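You operate a simulated robot arm through the tools that you are given. There is no shell and no other tool.

You run a simulated robot arm. Do the job below in one go: nothing can be reset, and whatever is moved stays where it is left.

Task
Spin the salad dry and drain its water into the cup that the recipe card names.
Fine: stand the cup under the spout; shut the blue switch after. Set down upright: what you pick out. Where these are worked on the way, their far stop is far enough and under half their travel is too little: blue switch.

The check looks at the end state, three seconds after you hand in, the way a careful person would. Anything else that was tipped, shoved, dropped, spilled or broken makes it a failure.

Robot
A 7-joint arm with a two-finger parallel gripper, fixed in place. Base frame: the origin is on the floor under the middle of its stand, x ahead of it, y to its left, z up; the work surface is at about z = 920. Units: mm, degrees, N and s.
It reaches about 1247 mm from its shoulder. Its first joint turns from -132.0 to 132.0 degrees. Payload 3.91 kg.
Tool frame: the origin (TCP) lies between the finger pads and is the grasp point; the fingertips stand 30 mm ahead of it; z points along the fingers, y is the line along which they close. The gripper opens to 110 mm. The fingers are 20 mm wide and 10 mm thick; the gripper's body (48 by 112 mm) begins 55 mm behind the TCP.
Orientation is that of the tool frame in the base frame, as a unit quaternion [w, x, y, z]. With the fingers straight down and closing along the base's y, the tool's x points along the base's -x, its y along +y and its z along -z.

Tools
- The arm moves only by the tool step_arm. Its argument "commands" is a list that holds one entry, the list of rows, each a list of 7 numbers: the turn, a rotation vector about the tool's x, y, z in degrees, then the shift along the tool's x, y, z in mm, then the gripper command, from -1 (shut) to 1 (fully open), values between in proportion. In form: [[[wx, wy, wz, tx, ty, tz, claw], ...]]. A call has 1 to 20 rows; each row shifts and turns the commanded pose from where the row before left it, along the tool's axes as they then stand. Each row takes 0.2 s and may step no farther than 50 mm and 8.6 degrees from the row before; otherwise, or with a gripper value out of range, the whole call is refused. A pose out of reach is approached as far as the arm can. The call stops where the force on the tool passes 90 N (or 10 N more than at its start, if that is more) or the arm is blocked; 0.2 s more then pass. Each finger travels about 108 mm/s and halts on what it meets, pressing with about 43 N; the grip force reading is that of the motor and also rises with nothing between the fingers. The clock runs only during rows and for 0.2 s after the last one: add rows that do not move to give the fingers time. It gives the time, the measured TCP pose, the force on the tool (base axes), the opening and the grip force at its end, in the units of the frame above (readings bear some noise), with the torque about the TCP (base axes, N m) and any sound that the robot's microphone picked up.
- Cameras (640 x 400 px; columns grow to the right, rows downward): "scene" is fixed at [377.5, 505.1, 1605.4]; the picture's right is [0.79, 0.62, 0.00], its down [0.53, -0.68, -0.51] and it looks along [-0.32, 0.40, -0.86] (base axes); focal length 369 px, centre (320, 200). "wrist" rides on the gripper at [72, 17, -103] in the tool frame; the picture's right is [-0.23, 0.97, 0.00], its down [-0.76, -0.18, -0.62] and it looks along [-0.61, -0.14, 0.78] (tool axes); focal length 222 px, centre (320, 200). There is no depth. A picture from a camera that has moved, and an enlarged one, comes with that camera's place and axes in the base frame and with its lens. The place of the scene camera against the robot may be out by one fixed shift of up to 25 mm in any direction.
- camera(camera): a new picture of that camera. It takes no simulated time.
- inspect(camera, box): a new picture of the part [left, top, right, bottom] of that camera's present view, enlarged. It takes no simulated time.
- hand_in(): hands the job in; it is judged then, once.

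Places have to be worked out from the pictures, the camera data and where the tool is seen. Open the gripper and draw the arm clear of the work before you hand the job in, unless the task says otherwise.

The tools are called after "Request:" as a command line: name --argument value ..., lists and objects as JSON in quotes. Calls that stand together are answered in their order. step_arm: Moves the arm, as the interface text tells. Its arguments: {"type":"object","properties":{"commands":{"type":"array","items":{"type":"array","items":{"type":"array","items":{"type":"number"}}}}},"required":["commands"]} The other tools are called the same way: camera (camera) takes a picture; inspect (camera, box) takes an enlarged picture of a part of a camera's view; hand_in () hands the job in.

At the start:

```text
time: 0.0
eef_pos: [204.0, 606.3, 1296.4]
orientation: [0.0, 0.0, 1.0, 0.0]
wrist_force: [0.4, -0.1, 0.1]
moment: [0.01, -0.03, -0.01]
finger_gap: 109.9
grasp_force: 0.0
```

scene: 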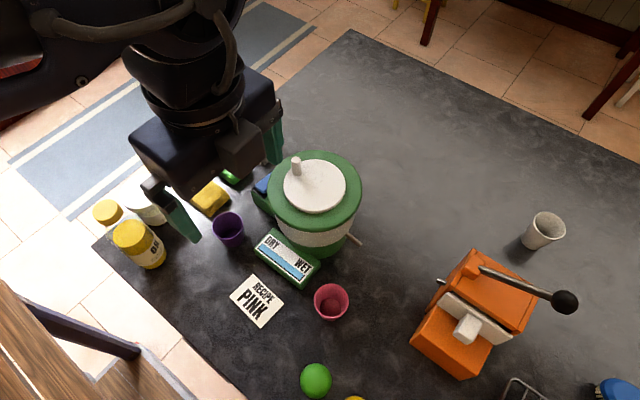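
wrist: 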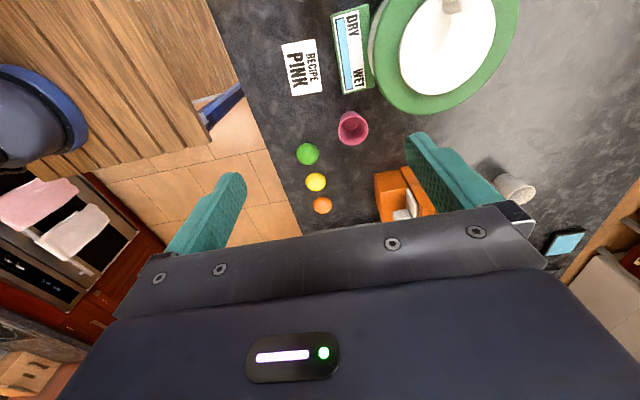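

The card reads "RECIPE PINK"; a pink cup stands near the spinner, which has a crank knob on its lid and a DRY/WET gauge. I look closer at the parts before moving.

Request:
inspect --camera "scene" --box '[200, 130, 400, 255]'

Request:
inspect --camera "scene" --box '[200, 210, 400, 335]'

Request:
inspect --camera "wrist" --box '[260, 0, 540, 175]'

Request:
inspect --camera "scene" --box '[80, 130, 280, 255]'

```text
3.20 times, centred on (300, 192) of scene
camera zoom: at [377.5, 505.1, 1605.4], right [0.79, 0.62, 0.0], down [0.53, -0.68, -0.51], along [-0.32, 0.4, -0.86], focal length 1180 px, centre (384, 224)
```

zoom: 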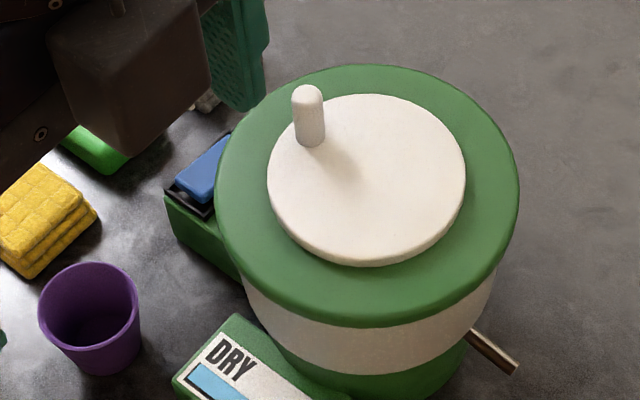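

```text
3.20 times, centred on (300, 272) of scene
camera zoom: at [377.5, 505.1, 1605.4], right [0.79, 0.62, 0.0], down [0.53, -0.68, -0.51], along [-0.32, 0.4, -0.86], focal length 1180 px, centre (384, -32)
```

zoom: 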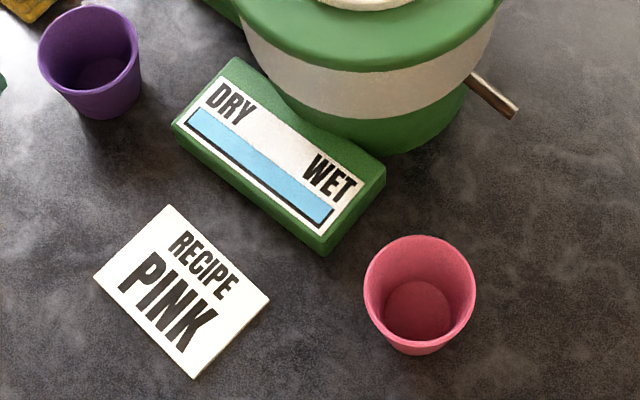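

```text
2.29 times, centred on (400, 88) of wrist
camera zoom: at [131.8, 623.8, 1399.5], right [0.23, 0.97, 0.0], down [0.76, -0.18, 0.62], along [0.61, -0.14, -0.78], focal length 508 px, centre (137, 457)
```

zoom: 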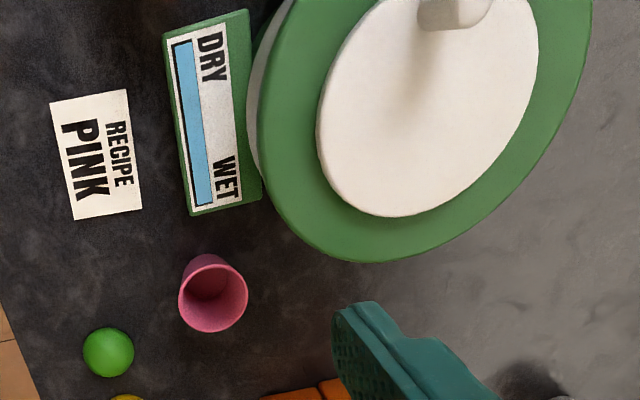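

```text
3.20 times, centred on (180, 192) of scene
camera zoom: at [377.5, 505.1, 1605.4], right [0.79, 0.62, 0.0], down [0.53, -0.68, -0.51], along [-0.32, 0.4, -0.86], focal length 1180 px, centre (768, 224)
```

zoom: 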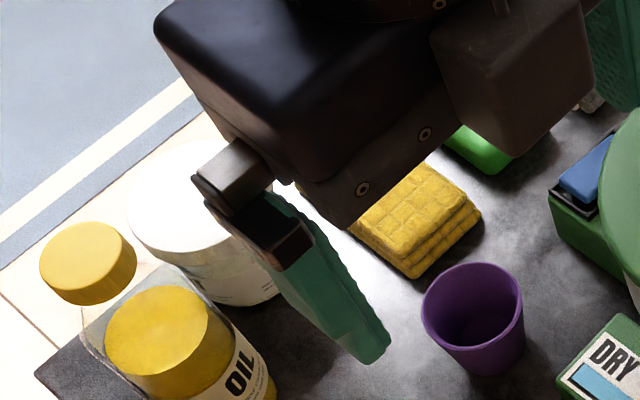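

The card says pink. Pink cup sits at roughly (300, 655), spinner around (180, 760) with its spout on the +x side, and a blue switch on a green block behind. I turn the wrist so its camera looks toward +y for a better view.

Request:
step_arm --commands '[[[0, 0, 0, 0, -35, 0, 1], [0, 0, 0, 0, -35, 0, 1], [0, 0, 0, 0, -35, 0, 1], [0, 0, -8.2, 0, 0, 0, 1], [0, 0, -8.2, 0, 0, 0, 1], [0, 0, -8.2, 0, 0, 0, 1], [0, 0, -8.2, 0, 0, 0, 1], [0, 0, -8.2, 0, 0, 0, 1], [0, 0, -8.2, 0, 0, 0, 1], [0, 0, -8.2, 0, 0, 0, 1], [0, 0, -8.2, 0, 0, 0, 1], [0, 0, -8.2, 0, 0, 0, 1], [0, 0, -8.2, 0, 0, 0, 1], [0, 0, -8, 0, 0, 0, 1]]]'

Request:
camera --camera "wrist"

Request:
camera --camera "scene"

```text
time: 3.0
eef_pos: [203.1, 501.4, 1296.9]
orientation: [0.0, 0.707, -0.707, 0.0]
wrist_force: [-0.6, 0.0, -0.1]
moment: [-0.03, 0.0, -0.02]
finger_gap: 110.0
grasp_force: 0.0
```

```text
taken
camera wrist: at [186.9, 428.9, 1399.7], right [-0.97, 0.23, 0.0], down [0.18, 0.76, 0.62], along [0.14, 0.61, -0.78], focal length 222 px, centre (320, 200)
```

wrist: 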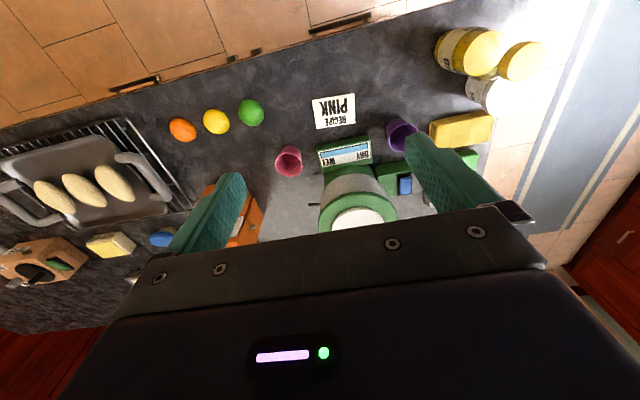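

```text
taken
```

scene: 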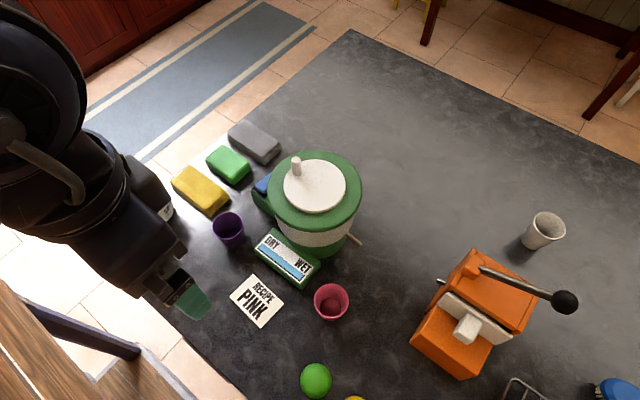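

Now the spinner and cups are visible in the wrist camera (image is upside down: far is lower). I enlarge for measuring.

Request:
inspect --camera "wrist" --box '[260, 80, 460, 240]'

Request:
inspect --camera "scene" --box '[180, 100, 380, 225]'

Request:
inspect --camera "scene" --box '[240, 160, 300, 220]'

```text
2.50 times, centred on (360, 160) of wrist
camera zoom: at [186.9, 428.9, 1399.7], right [-0.97, 0.23, 0.0], down [0.18, 0.76, 0.62], along [0.14, 0.61, -0.78], focal length 555 px, centre (220, 300)
```

zoom: 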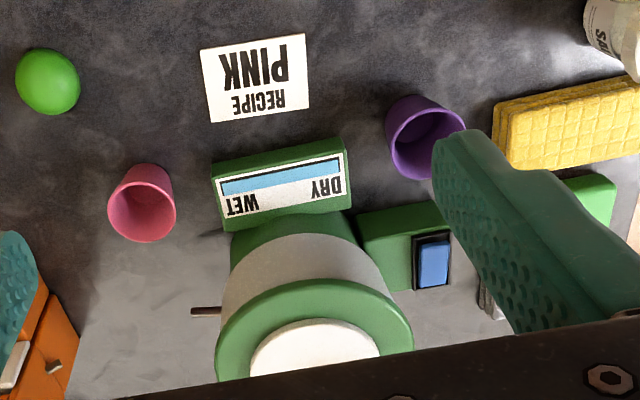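

```text
3.20 times, centred on (280, 162) of scene
camera zoom: at [377.5, 505.1, 1605.4], right [0.79, 0.62, 0.0], down [0.53, -0.68, -0.51], along [-0.32, 0.4, -0.86], focal length 1180 px, centre (448, 320)
```

zoom: 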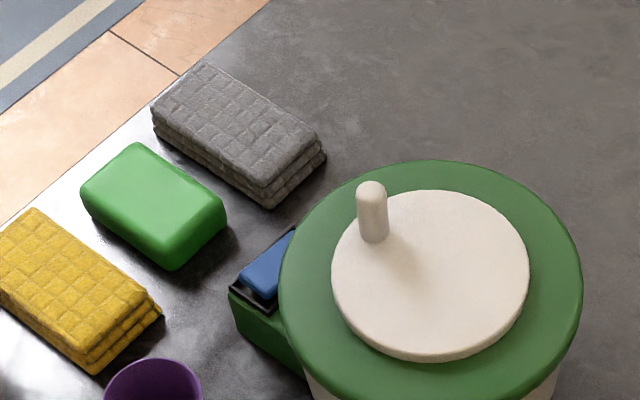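

```text
6.67 times, centred on (270, 190) of scene
camera zoom: at [377.5, 505.1, 1605.4], right [0.79, 0.62, 0.0], down [0.53, -0.68, -0.51], along [-0.32, 0.4, -0.86], focal length 2457 px, centre (653, 267)
```

zoom: 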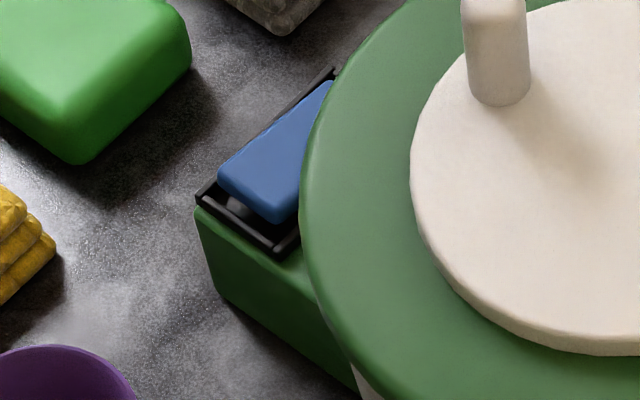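

Triangulating both cameras: scene camera is off about +24 mm in x; spinner centre ≈ (184, 763), lid disk top z ≈ 1087, knob at (144, 763) up to z ≈ 1125, spout tip ≈ (290, 763, ~982), pink cup ≈ (306, 650), rim Ø≈60. I move closer above the cup to measure spout and cup heights.

Request:
step_arm --commands '[[[0, 0, 0, -30, -17.4, 23.4, 1], [0, 0, 0, -30, -17.4, 23.4, 1], [0, 0, 0, -30, -17.4, 23.4, 1], [0, 0, 0, -30, -17.4, 23.4, 1], [0, 0, 0, -30, -17.4, 23.4, 1]]]'

Request:
camera --camera "wrist"

Request:
camera --camera "scene"

```text
time: 4.2
eef_pos: [289.8, 650.4, 1180.5]
orientation: [0.001, -0.707, 0.707, 0.001]
wrist_force: [-0.4, 0.3, 2.1]
moment: [0.05, -0.08, -0.02]
finger_gap: 110.0
grasp_force: 0.1
```

```text
taken
camera wrist: at [272.5, 577.9, 1281.9], right [-0.97, 0.23, 0.0], down [0.18, 0.76, 0.62], along [0.14, 0.61, -0.78], focal length 222 px, centre (320, 200)
```

wrist: 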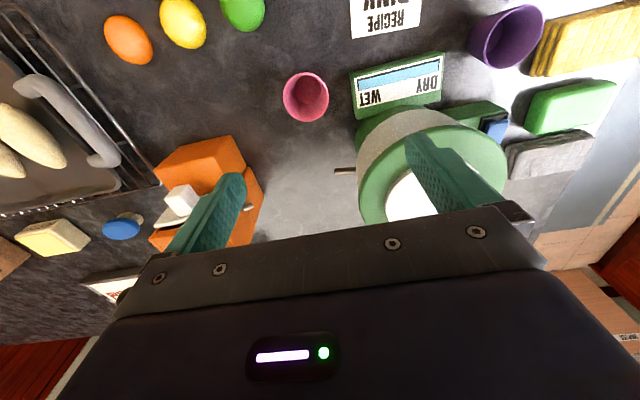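

```text
taken
```

scene: 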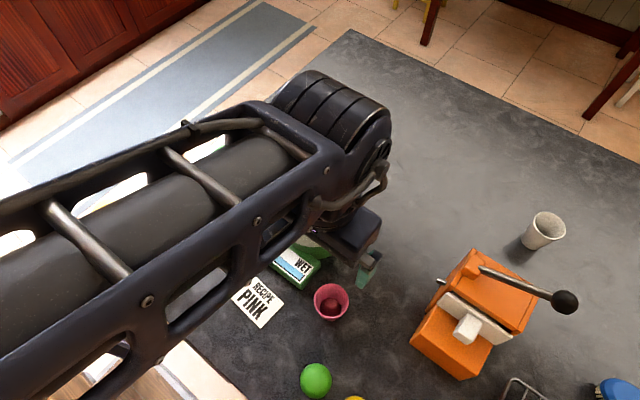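

Request:
inspect --camera "wrist" --box '[270, 50, 400, 190]'

Request:
inspect --camera "wrist" --box '[400, 60, 560, 180]'

```text
2.86 times, centred on (335, 120) of wrist
camera zoom: at [272.5, 577.9, 1281.9], right [-0.97, 0.23, 0.0], down [0.18, 0.76, 0.62], along [0.14, 0.61, -0.78], focal length 635 px, centre (277, 429)
```

zoom: 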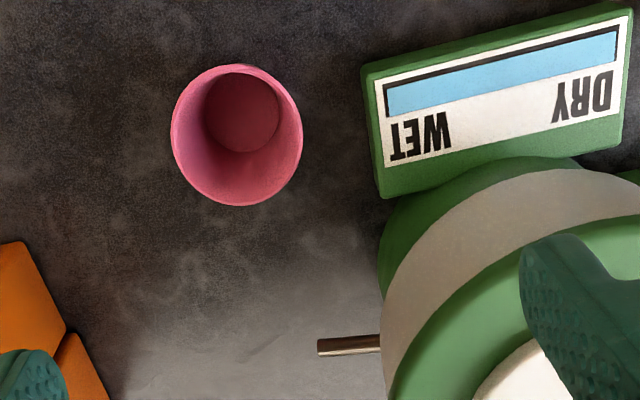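

```text
3.33 times, centred on (480, 120) of wrist
camera zoom: at [272.5, 577.9, 1281.9], right [-0.97, 0.23, 0.0], down [0.18, 0.76, 0.62], along [0.14, 0.61, -0.78], focal length 740 px, centre (-213, 467)
```

zoom: 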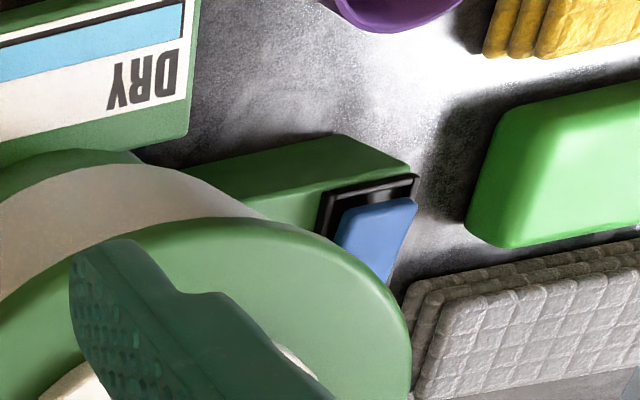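

The pink cup measures Ø60 at the rim and about 50–60 tall at (307, 649); spout tip ≈ (291, 760, 984). I need an accurate rim-vs-spout height, so I back off in -y and tilt the tool for a near-horizontal look.

Request:
step_arm --commands '[[[0, 0, 0, 45, -5, 0, 1], [0, 0, 0, 45, -5, 0, 1], [0, -8, 0, 0, 0, 0, 1], [0, -8, 0, 0, 0, 0, 1], [0, -8, 0, 0, 0, 0, 1], [0, -8, 0, 0, 0, 0, 1], [0, -8, 0, 0, 0, 0, 1], [0, 0, 0, 24.1, 0, 28.7, 1], [0, 0, 0, 24.1, 0, 28.7, 1], [0, 0, 0, 24.1, 0, 28.7, 1], [0, 0, 0, 24.1, 0, 28.7, 1]]]'

Request:
camera --camera "wrist"

Request:
inspect --camera "wrist" --box '[240, 100, 440, 225]'

```text
time: 6.6
eef_pos: [302.8, 560.3, 1028.7]
orientation: [0.242, -0.664, 0.664, 0.242]
wrist_force: [-0.5, 0.4, 1.3]
moment: [0.01, 0.02, -0.04]
finger_gap: 110.1
grasp_force: 0.1
```

```text
taken
camera wrist: at [286.2, 439.8, 1061.2], right [-0.97, 0.17, 0.15], down [0.18, 0.18, 0.97], along [0.14, 0.97, -0.21], focal length 222 px, centre (320, 200)
```

wrist: 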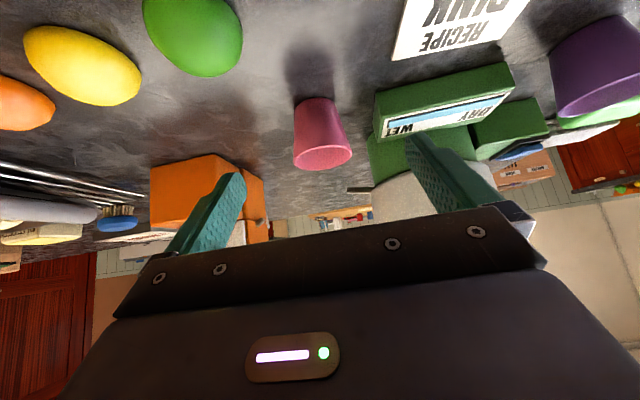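

```text
3.20 times, centred on (340, 162) of wrist
camera zoom: at [286.2, 439.8, 1061.2], right [-0.97, 0.17, 0.15], down [0.18, 0.18, 0.97], along [0.14, 0.97, -0.21], focal length 711 px, centre (256, 320)
```

zoom: 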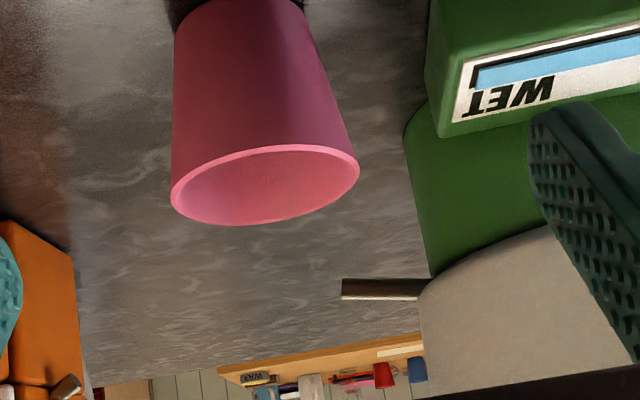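

Rim is at z ≈ 975 (cup height ≈ 55), spout tip bottom ≈ 981, tip at x ≈ 292, y ≈ 760 — it just fits underneath. I'll grip the cup with the tool tilted 45° pointing toward -x so the spout passes between the fingers; first I rise, untilt, and turn the wrist back.

Request:
step_arm --commands '[[[0, 0, 0, -24.1, 0, -28.7, 1], [0, 0, 0, -24.1, 0, -28.7, 1], [0, 0, 0, -24.1, 0, -28.7, 1], [0, 0, 0, -24.1, 0, -28.7, 1], [0, 8, 0, 0, 0, 0, 1], [0, 8, 0, 0, 0, 0, 1], [0, 8, 0, 0, 0, 0, 1], [0, 8, 0, 0, 0, 0, 1], [0, 8, 0, 0, 0, 0, 1], [0, 0, 8.2, 0, 0, 0, 1], [0, 0, 8.2, 0, 0, 0, 1], [0, 0, 8.2, 0, 0, 0, 1], [0, 0, 8.2, 0, 0, 0, 1], [0, 0, 8.2, 0, 0, 0, 1], [0, 0, 8.2, 0, 0, 0, 1], [0, 0, 8.2, 0, 0, 0, 1], [0, 0, 8.2, 0, 0, 0, 1], [0, 0, 8.2, 0, 0, 0, 1], [0, 0, 8.2, 0, 0, 0, 1], [0, 0, 8, 0, 0, 0, 1]]]'

Request:
step_arm --commands '[[[0, 0, 0, -22, 22, 15, 1], [0, 0, 0, -22, 22, 15, 1], [0, 0, 0, -22, 22, 15, 1], [0, 0, 0, -22, 22, 15, 1], [0, 7.5, 0, 0, 0, 0, 1], [0, 7.5, 0, 0, 0, 0, 1], [0, 7.5, 0, 0, 0, 0, 1], [0, 7.5, 0, 0, 0, 0, 1], [0, 7.5, 0, 0, 0, 0, 1], [0, 7.5, 0, 0, 0, 0, 1], [0, 0, 0, 0, 0, 0, 1]]]'

Request:
camera --camera "wrist"

Request:
camera --camera "scene"

```text
time: 10.8
eef_pos: [299.7, 560.7, 1180.0]
orientation: [0.0, 0.002, 1.0, 0.0]
wrist_force: [0.2, -0.5, 0.3]
moment: [0.02, 0.02, 0.01]
finger_gap: 109.9
grasp_force: 0.0
```

```text
time: 13.2
eef_pos: [389.0, 648.5, 1118.9]
orientation: [-0.383, -0.001, 0.924, -0.001]
wrist_force: [-0.3, 0.1, 0.0]
moment: [0.0, 0.01, -0.04]
finger_gap: 110.0
grasp_force: 0.3
```

```text
taken
camera wrist: at [411.5, 666.3, 1243.3], right [0.16, 0.97, -0.16], down [0.98, -0.18, -0.1], along [-0.13, -0.14, -0.98], focal length 222 px, centre (320, 200)
```

wrist: 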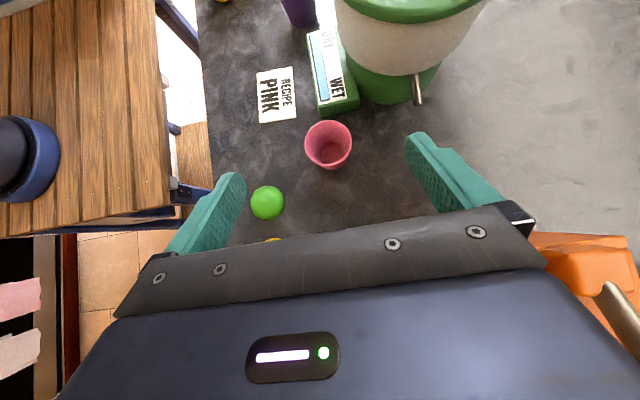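

```text
taken
```

scene: 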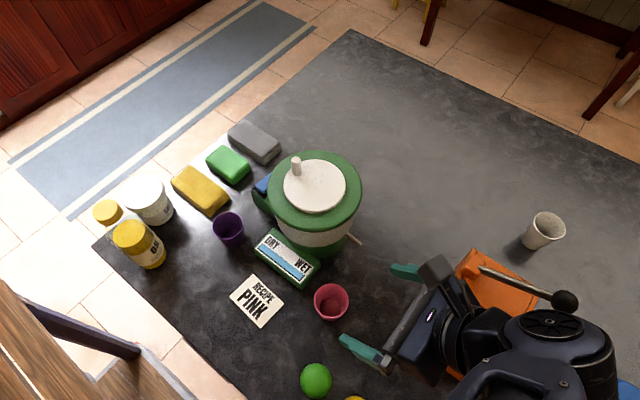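

The tilted pose works, but pointing purely along -x would put the wrist near the orange machine under the spout, so I'll add a 20° turn. First I refine the cup and spout positions from this view.

Request:
inspect --camera "wrist" --box '[290, 60, 450, 180]'

Request:
inspect --camera "scene" --box '[380, 180, 640, 400]'

```text
3.33 times, centred on (370, 120) of wrist
camera zoom: at [411.5, 666.3, 1243.3], right [0.16, 0.97, -0.16], down [0.98, -0.18, -0.1], along [-0.13, -0.14, -0.98], focal length 740 px, centre (153, 467)
```

zoom: 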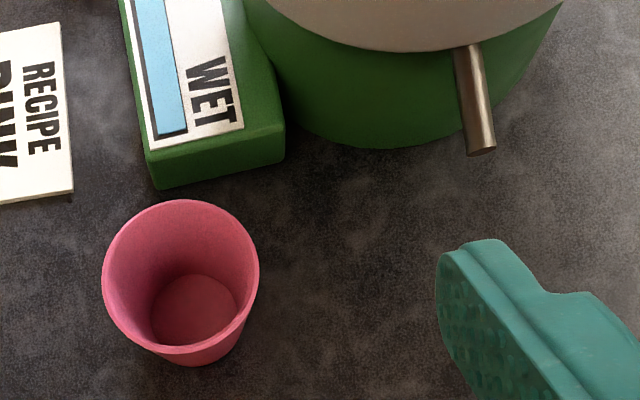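

```text
1.82 times, centred on (510, 290) of scene
camera zoom: at [377.5, 505.1, 1605.4], right [0.79, 0.62, 0.0], down [0.53, -0.68, -0.51], along [-0.32, 0.4, -0.86], focal length 670 px, centre (-26, 36)
```

zoom: 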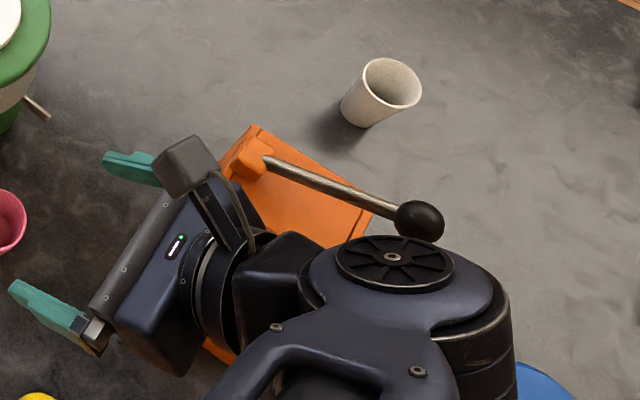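

Cup centre ≈ (307.5, 649.5), spout tip ≈ (291, 760). I turn the tool 20° about vertical and shift to the pre-grasp line.

Request:
step_arm --commands '[[[-4.71, 0, 4.71, 0, 0, 0, 1], [-4.71, 0, 4.71, 0, 0, 0, 1], [-4.71, 0, 4.71, 0, 0, 0, 1], [0, 0, 0, -25.4, -13.8, 5, 1], [0, 0, 0, -25.4, -13.8, 5, 1], [0, 0, 0, 0, 0, 25, 1], [0, 0, 0, 0, 0, 25, 1], [0, 0, 0, 0, 0, 0, 1]]]'

Request:
camera --camera "wrist"

Request:
camera --camera "scene"

```text
time: 15.0
eef_pos: [372.3, 626.6, 1042.1]
orientation: [-0.377, 0.16, 0.91, 0.066]
wrist_force: [0.3, 0.6, -0.1]
moment: [0.01, -0.02, -0.02]
finger_gap: 109.7
grasp_force: 0.0
```

```text
taken
camera wrist: at [398.5, 634.6, 1165.3], right [0.48, 0.86, -0.16], down [0.86, -0.5, -0.1], along [-0.16, -0.09, -0.98], focal length 222 px, centre (320, 200)
```

wrist: 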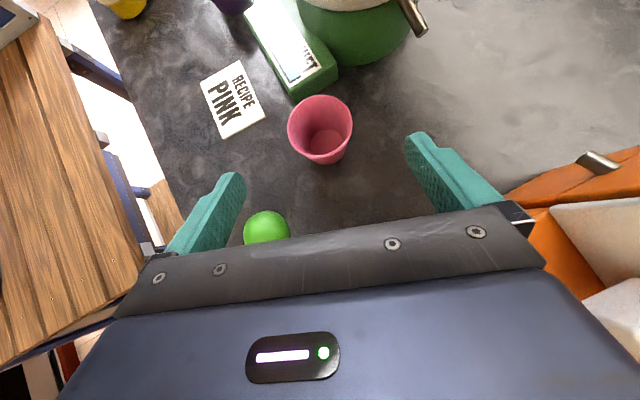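

```text
taken
```

scene: 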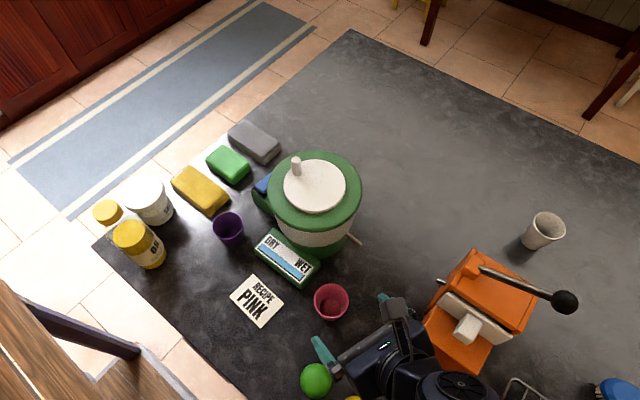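

The cup lies straight ahead along the tool axis. I advance about 100 mm with the gripper open, then check centring before closing.

Request:
step_arm --commands '[[[0, 0, 0, -1, -0.2, 25.2, 1], [0, 0, 0, -1, -0.2, 25.2, 1], [0, 0, 0, -1, -0.1, 25.2, 1], [0, 0, 0, -0.9, -0.1, 25.2, 1], [0, 0, 0, 0, 0, 0, 1]]]'

Request:
camera --camera "wrist"

Request:
camera --camera "scene"

```text
time: 16.2
eef_pos: [308.7, 648.8, 968.0]
orientation: [-0.377, 0.16, 0.91, 0.066]
wrist_force: [-0.4, 0.0, 1.0]
moment: [0.0, -0.01, -0.01]
finger_gap: 110.1
grasp_force: 0.1
```

```text
taken
camera wrist: at [335.6, 657.0, 1091.1], right [0.48, 0.86, -0.16], down [0.86, -0.5, -0.1], along [-0.16, -0.09, -0.98], focal length 222 px, centre (320, 200)
```

wrist: 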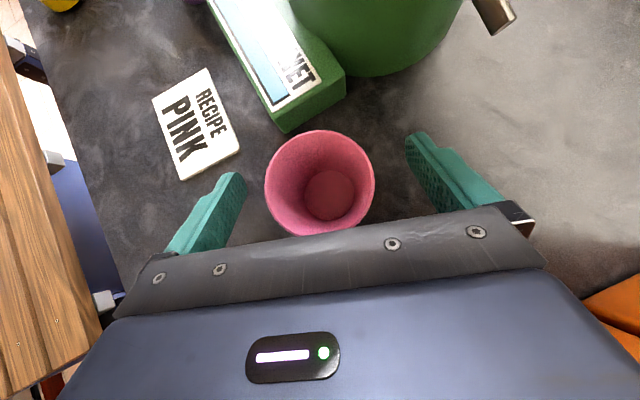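

```text
taken
```

scene: 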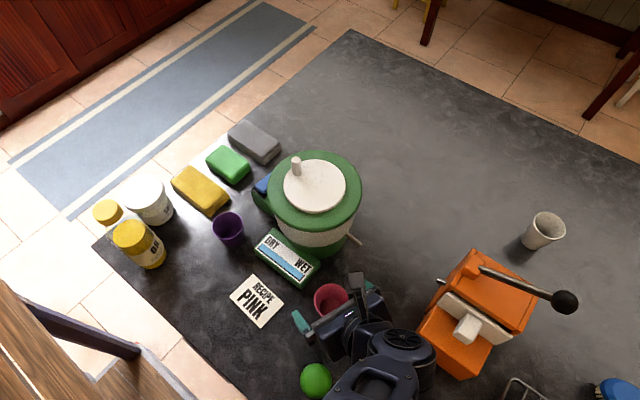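

The cup is centred between the fingers with the rim at z ≈ 972. I close on it and read the grip.

Request:
step_arm --commands '[[[0, 0, 0, 0, 0, 0, 0.3], [0, 0, 0, 0, 0, 0, -0.2], [0, 0, 0, 0, 0, 0, -0.5], [0, 0, 0, 0, 0, 0, -0.5]]]'

Request:
camera --camera "wrist"

```text
time: 17.2
eef_pos: [309.4, 649.2, 968.5]
orientation: [-0.376, 0.16, 0.91, 0.066]
wrist_force: [-0.6, -0.2, -0.4]
moment: [-0.02, 0.0, -0.01]
finger_gap: 51.2
grasp_force: 42.8
```

```text
taken
camera wrist: at [335.7, 657.1, 1091.3], right [0.48, 0.86, -0.16], down [0.86, -0.5, -0.1], along [-0.16, -0.09, -0.98], focal length 222 px, centre (320, 200)
```

wrist: 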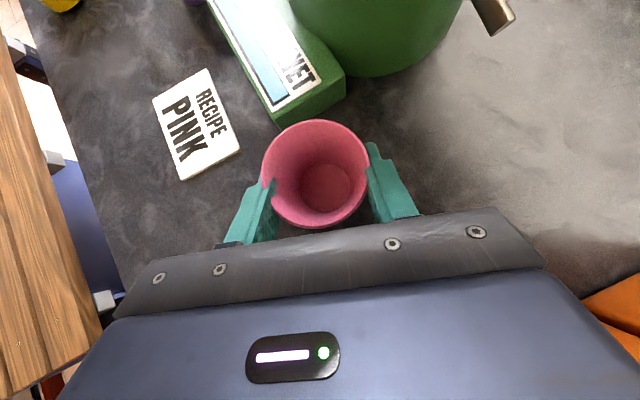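

Gap stopped at 51 mm with full grip force, less than the 60 mm rim, and the cup shifted about 5 mm. I look closely at how the fingers hold it.

Request:
inspect --camera "wrist" --box '[220, 100, 440, 240]'

Request:
inspect --camera "scene" --box '[270, 250, 430, 370]'

```text
2.86 times, centred on (330, 170) of wrist
camera zoom: at [335.7, 657.1, 1091.3], right [0.48, 0.86, -0.16], down [0.86, -0.5, -0.1], along [-0.16, -0.09, -0.98], focal length 635 px, centre (291, 286)
```

zoom: 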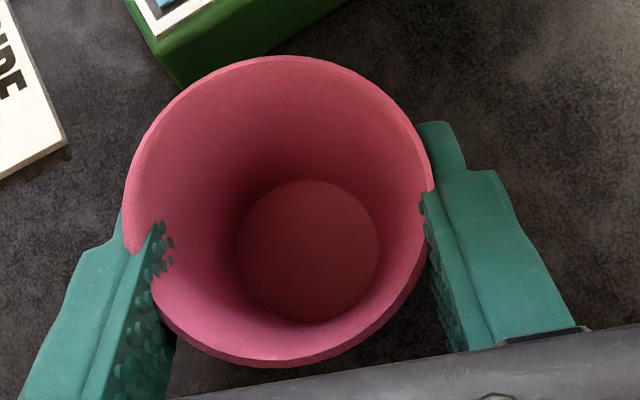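

```text
3.33 times, centred on (350, 310) of scene
camera zoom: at [377.5, 505.1, 1605.4], right [0.79, 0.62, 0.0], down [0.53, -0.68, -0.51], along [-0.32, 0.4, -0.86], focal length 1229 px, centre (220, -167)
```

zoom: 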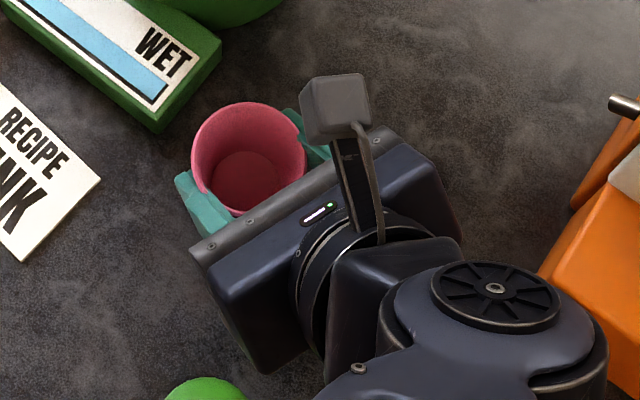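

The cup is upright and held (it only slid a few mm; centre now ≈ (302, 651)). I lift 3 mm so its rim (~975) still clears the spout bottom (~981), and carry it half-way along +y.

Request:
step_arm --commands '[[[0, 0, 0, 1.1, 0, -1.1, -0.5], [0, 0, 0, 1.0, 0, -1.0, -0.5], [0, 0, 0, 0, 0, 0, -0.5], [0, 0, 0, 3.9, 12.5, 3.9, -0.5], [0, 0, 0, 3.9, 12.5, 3.9, -0.5], [0, 0, 0, 3.9, 12.5, 3.9, -0.5], [0, 0, 0, 0, 0, 0, -0.5]]]'

Request:
inspect --camera "wrist" --box '[200, 0, 520, 240]'

Request:
inspect --camera "scene" --box '[260, 170, 460, 340]'

```text
time: 18.8
eef_pos: [305.3, 688.9, 970.5]
orientation: [-0.377, 0.161, 0.91, 0.067]
wrist_force: [0.2, 0.6, -0.1]
moment: [-0.03, -0.01, -0.02]
finger_gap: 51.0
grasp_force: 43.3
```

```text
1.67 times, centred on (360, 120) of wrist
camera zoom: at [331.8, 698.0, 1094.3], right [0.48, 0.86, -0.16], down [0.86, -0.5, -0.1], along [-0.16, -0.09, -0.98], focal length 370 px, centre (253, 333)
```

zoom: 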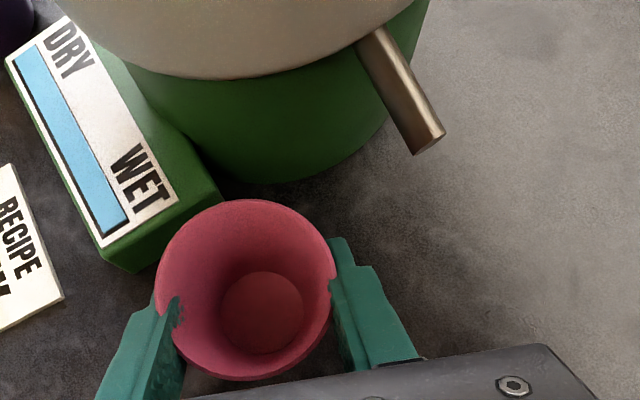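

```text
2.35 times, centred on (360, 255) of scene
camera zoom: at [377.5, 505.1, 1605.4], right [0.79, 0.62, 0.0], down [0.53, -0.68, -0.51], along [-0.32, 0.4, -0.86], focal length 867 px, centre (226, 71)
```

zoom: 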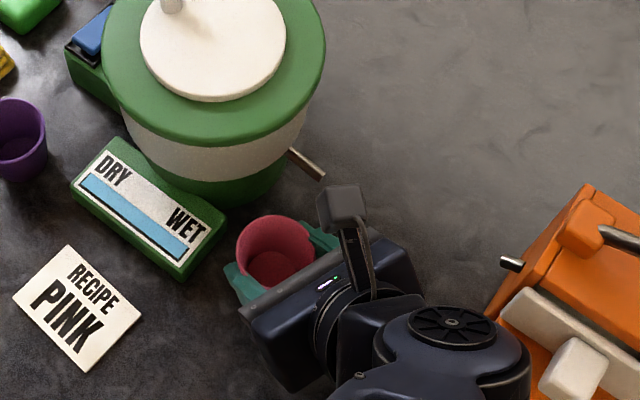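

Cup is carried cleanly and stays upright; spout tip still computes to (291, 760.5). I continue the remaining travel beneath the spout.

Request:
step_arm --commands '[[[0, 0, 0, 3.9, 12.5, 3.9, -0.5], [0, 0, 0, 3.9, 12.5, 3.9, -0.5], [0, 0, 0, 3.9, 12.5, 3.9, -0.5], [0, 0, 0, 3.9, 12.5, 3.9, -0.5], [0, 0, 0, 3.9, 12.5, 3.9, -0.5], [0, 0, 0, 0, 0, 0, -0.5]]]'

Request:
inspect --camera "wrist" --box '[200, 0, 520, 240]'

Request:
inspect --camera "scene" --box '[260, 170, 460, 340]'

```text
time: 20.2
eef_pos: [301.5, 758.1, 970.3]
orientation: [-0.377, 0.161, 0.91, 0.066]
wrist_force: [-0.3, -0.3, 0.0]
moment: [0.0, 0.01, 0.01]
finger_gap: 51.0
grasp_force: 43.0
```

```text
1.67 times, centred on (360, 120) of wrist
camera zoom: at [328.9, 766.3, 1094.5], right [0.48, 0.86, -0.16], down [0.86, -0.5, -0.1], along [-0.16, -0.09, -0.98], focal length 370 px, centre (253, 333)
```

zoom: 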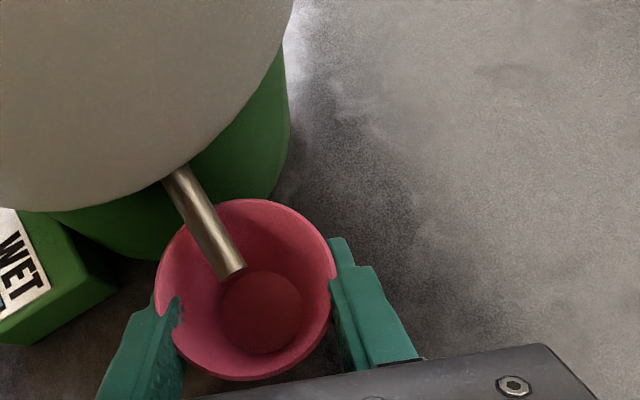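

```text
2.35 times, centred on (360, 255) of scene
camera zoom: at [377.5, 505.1, 1605.4], right [0.79, 0.62, 0.0], down [0.53, -0.68, -0.51], along [-0.32, 0.4, -0.86], focal length 867 px, centre (226, 71)
```

zoom: 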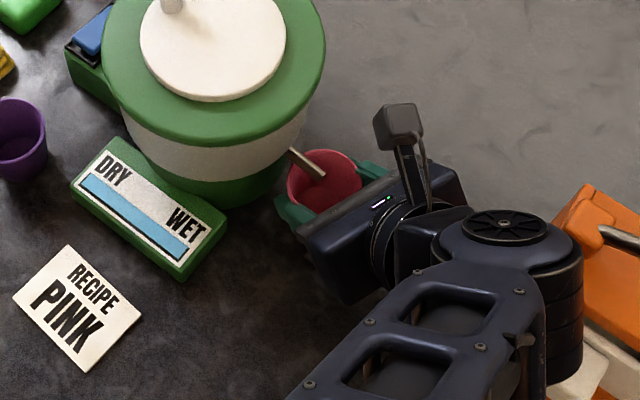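

Spout tip sits over the cup's middle (cup ≈ (295, 760), tip ≈ (291, 760.5)). I lower the 2 mm until it stands, watching the force.

Request:
step_arm --commands '[[[0, 0, 0, -0.7, 0, 0.7, -0.5], [0, 0, 0, -0.7, 0, 0.7, -0.5], [0, 0, 0, 0, 0, 0, -0.5]]]'

```text
time: 21.0
eef_pos: [302.8, 758.6, 969.0]
orientation: [-0.377, 0.161, 0.91, 0.066]
wrist_force: [0.0, 0.9, 0.9]
moment: [0.04, 0.01, -0.01]
finger_gap: 51.0
grasp_force: 43.2
```

Little force yet; I go down in small bites until the base contacts the table.

Request:
step_arm --commands '[[[0, 0, 0, -0.35, 0, 0.35, -0.5], [0, 0, 0, 0, 0, 0, -0.5]]]'

Request:
step_arm --commands '[[[0, 0, 0, -0.35, 0, 0.35, -0.5], [0, 0, 0, 0, 0, 0, -0.5]]]'

```text
time: 21.6
eef_pos: [301.5, 757.4, 968.9]
orientation: [-0.377, 0.16, 0.91, 0.066]
wrist_force: [0.3, -0.4, -0.5]
moment: [0.0, 0.0, -0.01]
finger_gap: 51.1
grasp_force: 43.1
```

```text
time: 22.2
eef_pos: [301.9, 757.6, 967.3]
orientation: [-0.377, 0.16, 0.91, 0.066]
wrist_force: [0.2, -0.8, -0.8]
moment: [0.0, 0.01, -0.01]
finger_gap: 50.9
grasp_force: 43.0
```

Request:
step_arm --commands '[[[0, 0, 0, -0.35, 0, 0.35, -0.5], [0, 0, 0, 0, 0, 0, -0.5]]]'

```text
time: 22.8
eef_pos: [302.6, 756.9, 968.2]
orientation: [-0.377, 0.161, 0.91, 0.067]
wrist_force: [-0.9, 0.1, -1.1]
moment: [0.01, 0.03, 0.0]
finger_gap: 51.0
grasp_force: 43.2
```

Still no clear upward force, so I lower another half millimetre twice.

Request:
step_arm --commands '[[[0, 0, 0, -0.35, 0, 0.35, -0.5], [0, 0, 0, 0, 0, 0, -0.5], [0, 0, 0, 0, 0, 0, -0.5]]]'

Request:
step_arm --commands '[[[0, 0, 0, -0.35, 0, 0.35, -0.5], [0, 0, 0, 0, 0, 0, -0.5], [0, 0, 0, 0, 0, 0, -0.5]]]'

Request:
inspect --camera "wrist" --box '[200, 0, 520, 240]'

```text
time: 23.6
eef_pos: [301.7, 757.1, 967.1]
orientation: [-0.377, 0.161, 0.91, 0.067]
wrist_force: [0.4, 0.0, -0.2]
moment: [0.02, -0.04, 0.04]
finger_gap: 51.0
grasp_force: 43.2
```

```text
time: 24.4
eef_pos: [301.3, 757.6, 967.8]
orientation: [-0.377, 0.16, 0.91, 0.067]
wrist_force: [2.1, 1.1, 7.3]
moment: [0.2, -0.13, -0.03]
finger_gap: 50.6
grasp_force: 42.7
```

```text
1.67 times, centred on (360, 120) of wrist
camera zoom: at [328.3, 766.0, 1090.7], right [0.48, 0.86, -0.16], down [0.86, -0.5, -0.1], along [-0.16, -0.09, -0.98], focal length 370 px, centre (253, 333)
```

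zoom: 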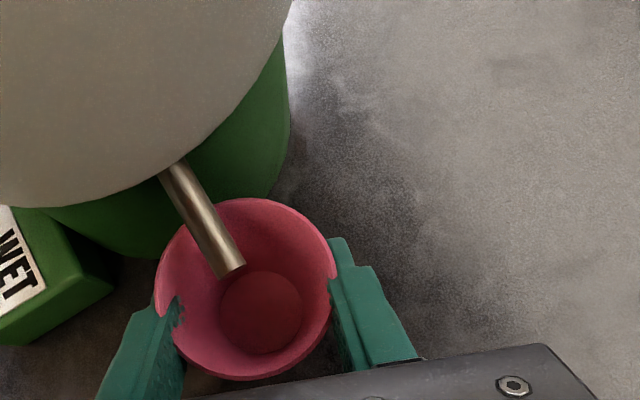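

Contact with the table now shows 7 N upward. I open the fingers gradually to about 85 mm and look.

Request:
step_arm --commands '[[[0, 0, 0, 0, 0, 0, -0.05], [0, 0, 0, 0, 0, 0, 0.0], [0, 0, 0, 0, 0, 0, 0.1], [0, 0, 0, 0, 0, 0, 0.25], [0, 0, 0, 0, 0, 0, 0.4], [0, 0, 0, 0, 0, 0, 0.55], [0, 0, 0, 0, 0, 0, 0.55]]]'

Request:
inspect --camera "wrist" --box '[200, 0, 520, 240]'

Request:
inspect --camera "scene" --box '[260, 170, 460, 340]'

```text
time: 26.0
eef_pos: [300.1, 756.6, 967.4]
orientation: [-0.377, 0.161, 0.91, 0.067]
wrist_force: [0.4, 0.9, -0.5]
moment: [-0.01, -0.01, -0.01]
finger_gap: 85.3
grasp_force: 0.1
```

```text
1.67 times, centred on (360, 120) of wrist
camera zoom: at [328.2, 766.0, 1090.2], right [0.48, 0.86, -0.16], down [0.86, -0.5, -0.1], along [-0.16, -0.09, -0.98], focal length 370 px, centre (253, 333)
```

zoom: 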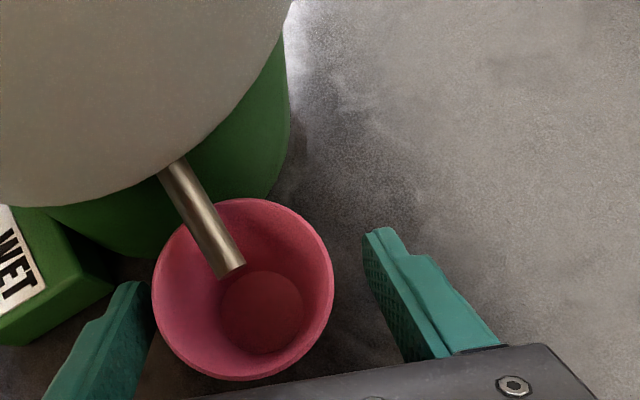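

```text
2.35 times, centred on (360, 255) of scene
camera zoom: at [377.5, 505.1, 1605.4], right [0.79, 0.62, 0.0], down [0.53, -0.68, -0.51], along [-0.32, 0.4, -0.86], focal length 867 px, centre (226, 71)
```

zoom: 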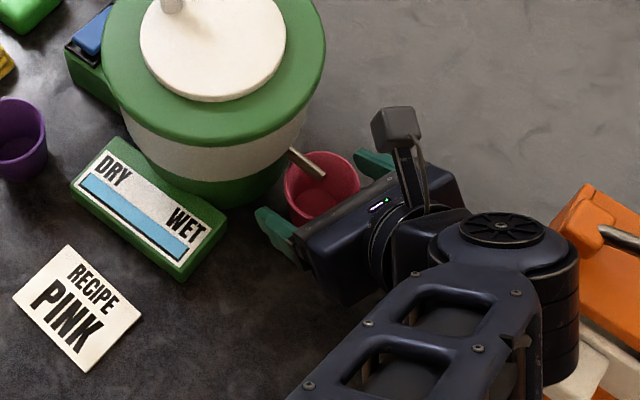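

The pink cup stands upright under the spout, free of the fingers. I back out along the tool axis, rise, and then straighten the tool to view the lid.

Request:
step_arm --commands '[[[0, 0, 0, 0, 0, -20, 0.55], [0, 0, 0, 0, 0, -30, 0.55], [0, 0, 0, 0, 0, -35, 0.55], [0, 0, 0, 0, 0, -35, 0.55], [0, 0, 0, 30, 0, -30, 0.55], [0, 0, 0, 30, 0, -30, 0.55], [0, 0, 0, 30, 0, -30, 0.55], [0, 0, 0, 25, 0, -25, 0.55]]]'

Request:
camera --camera "scene"

Request:
camera --camera "wrist"

```text
time: 26.9
eef_pos: [342.0, 735.7, 1027.4]
orientation: [-0.384, 0.15, 0.909, 0.056]
wrist_force: [-4.8, 3.4, 4.5]
moment: [-0.09, -0.66, 0.51]
finger_gap: 85.5
grasp_force: 0.1
stopped in row 4: the force on the tool passed its limit at 134 N (the readings are from after the stop); the commanded pose is now the measured one
```

```text
taken
```

scene: 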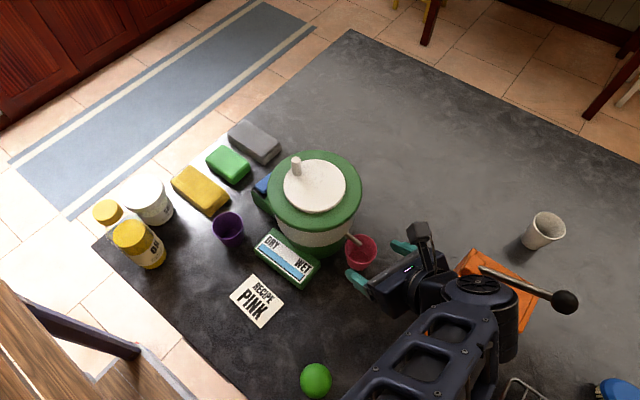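

```text
taken
camera wrist: at [370.6, 745.7, 1149.8], right [0.46, 0.87, -0.18], down [0.87, -0.48, -0.11], along [-0.18, -0.1, -0.98], focal length 222 px, centre (320, 200)
```

wrist: 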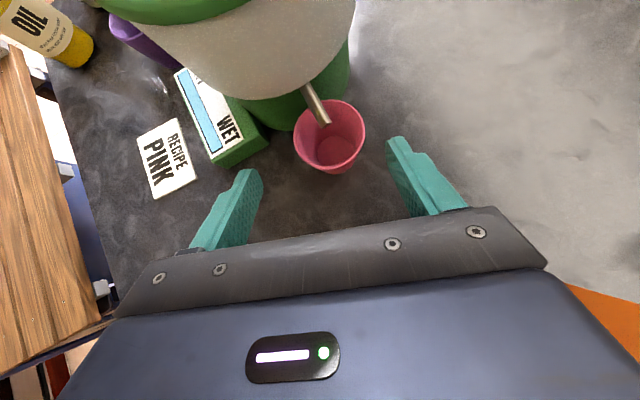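

The retreat was stopped by a force of 134 N, so something behind the gripper touched. I look closely at what is near the gripper and whether the orange machine or cup moved.

Request:
inspect --camera "scene" --box '[330, 200, 610, 375]'

Request:
inspect --camera "scene" --box '[380, 210, 500, 330]'

Request:
inspect --camera "wrist" --box '[440, 160, 640, 340]'

```text
2.29 times, centred on (470, 288) of scene
camera zoom: at [377.5, 505.1, 1605.4], right [0.79, 0.62, 0.0], down [0.53, -0.68, -0.51], along [-0.32, 0.4, -0.86], focal length 842 px, centre (-23, 0)
```

zoom: 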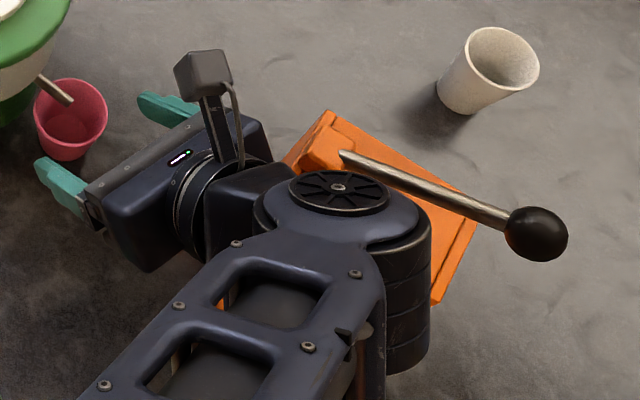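

```text
3.33 times, centred on (440, 270) of scene
camera zoom: at [377.5, 505.1, 1605.4], right [0.79, 0.62, 0.0], down [0.53, -0.68, -0.51], along [-0.32, 0.4, -0.86], focal length 1229 px, centre (-80, -33)
```

zoom: 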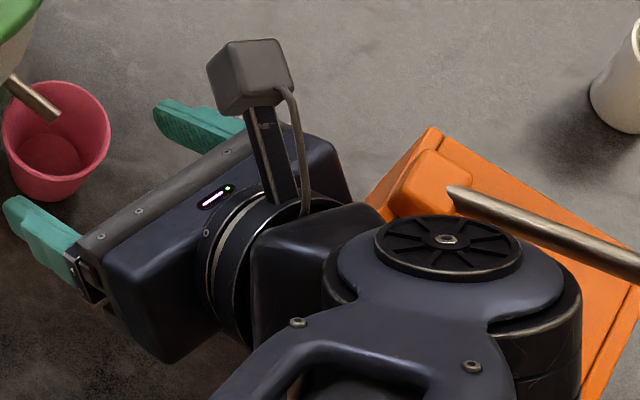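

```text
2.22 times, centred on (540, 250) of wrist
camera zoom: at [370.6, 745.7, 1149.8], right [0.46, 0.87, -0.18], down [0.87, -0.48, -0.11], along [-0.18, -0.1, -0.98], focal length 494 px, centre (-169, 89)
```

zoom: 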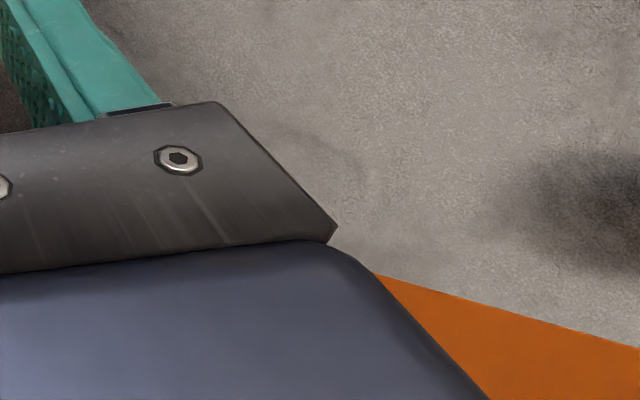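

Residual force points to a contact on the gripper body's lower right edge near (440, 761, 1075) — the orange machine's side. Its ball, rod root and corner are at the same pixels as before, so it hasn't moved. I lift straight up gently, away from the contact.

Request:
step_arm --commands '[[[0, 0, 0, 4, 0, -4, 0.55], [0, 0, 0, 6, 0, -6, 0.55], [0, 0, 0, 8, 0, -8, 0.55], [0, 0, 0, 10, 0, -10, 0.55], [0, 0, 0, 0, 0, 0, 0.55]]]'

Request:
inspect --camera "scene" --box '[330, 200, 610, 375]'

Request:
camera --camera "wrist"

```text
time: 28.1
eef_pos: [345.3, 733.9, 1067.2]
orientation: [-0.385, 0.15, 0.909, 0.056]
wrist_force: [-0.1, 0.3, 0.0]
moment: [0.0, -0.03, -0.02]
finger_gap: 85.1
grasp_force: 0.1
```

```text
2.29 times, centred on (470, 288) of scene
camera zoom: at [377.5, 505.1, 1605.4], right [0.79, 0.62, 0.0], down [0.53, -0.68, -0.51], along [-0.32, 0.4, -0.86], focal length 842 px, centre (-23, 0)
```

zoom: 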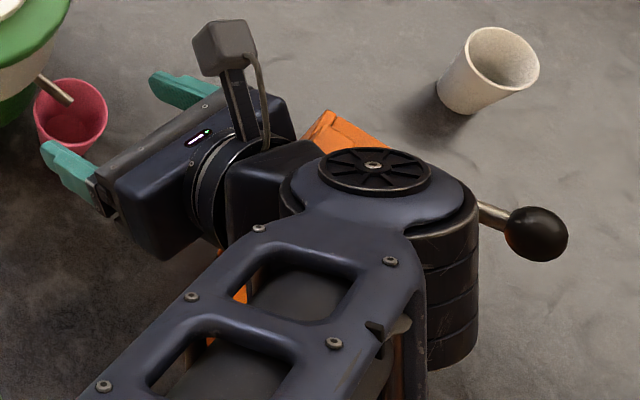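

```text
taken
camera wrist: at [373.7, 744.8, 1189.7], right [0.46, 0.87, -0.18], down [0.87, -0.48, -0.11], along [-0.18, -0.1, -0.98], focal length 222 px, centre (320, 200)
```

wrist: 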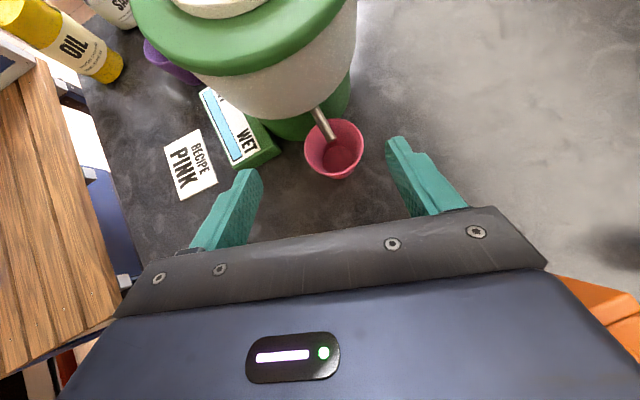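

Contact is gone (forces ≈ 0), cup still upright under the spout. I keep rising straight up to z ≈ 1190 and check the machine again.

Request:
step_arm --commands '[[[0, 0, 0, 15, 0, -15, 0.55], [0, 0, 0, 17, 0, -17, 0.55], [0, 0, 0, 20, 0, -20, 0.55], [0, 0, 0, 20, 0, -20, 0.55], [0, 0, 0, 18, 0, -18, 0.55], [0, 0, 0, 0, 0, 0, 0.55]]]'

Request:
step_arm --commands '[[[0, -7.5, 0, 5, -10, 0, 0.55], [0, -7.5, 0, 5, -10, 0, 0.55], [0, -7.5, 0, 5, -10, 0, 0.55], [0, -7.5, 0, 5, -10, 0, 0.55], [0, -7.5, 0, 5, -10, 0, 0.55], [0, -7.5, 0, 5, -10, 0, 0.55], [0, 0, 0, 0, 0, 0, 0.55]]]'

Request:
camera --camera "scene"

Request:
camera --camera "wrist"

```text
time: 29.5
eef_pos: [345.3, 736.6, 1194.0]
orientation: [-0.384, 0.152, 0.909, 0.056]
wrist_force: [-0.5, 0.2, -0.4]
moment: [0.02, -0.03, 0.05]
finger_gap: 85.3
grasp_force: 0.0
```

```text
time: 31.1
eef_pos: [302.3, 689.4, 1206.7]
orientation: [-0.006, 0.161, 0.987, -0.006]
wrist_force: [-0.3, -0.3, -0.2]
moment: [0.0, 0.01, 0.01]
finger_gap: 85.3
grasp_force: 0.1
```

```text
taken
```

scene: 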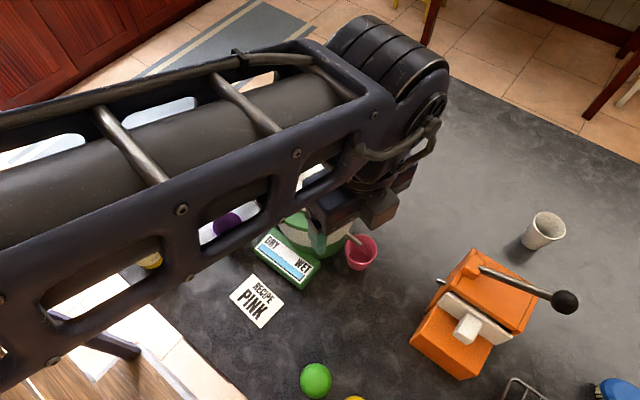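

```text
taken
camera wrist: at [240.6, 728.8, 1310.3], right [0.53, 0.85, -0.02], down [0.67, -0.41, 0.62], along [0.52, -0.34, -0.79], focal length 222 px, centre (320, 200)
```

wrist: 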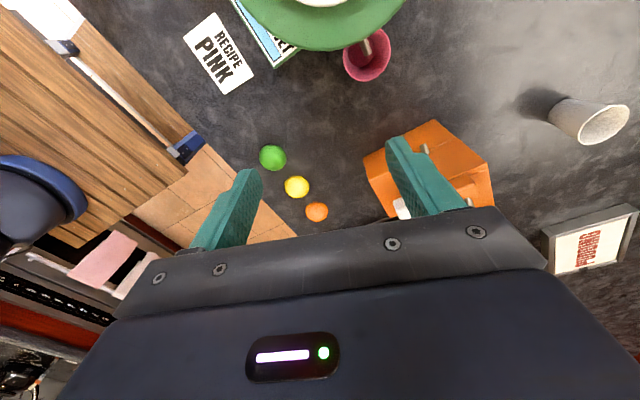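

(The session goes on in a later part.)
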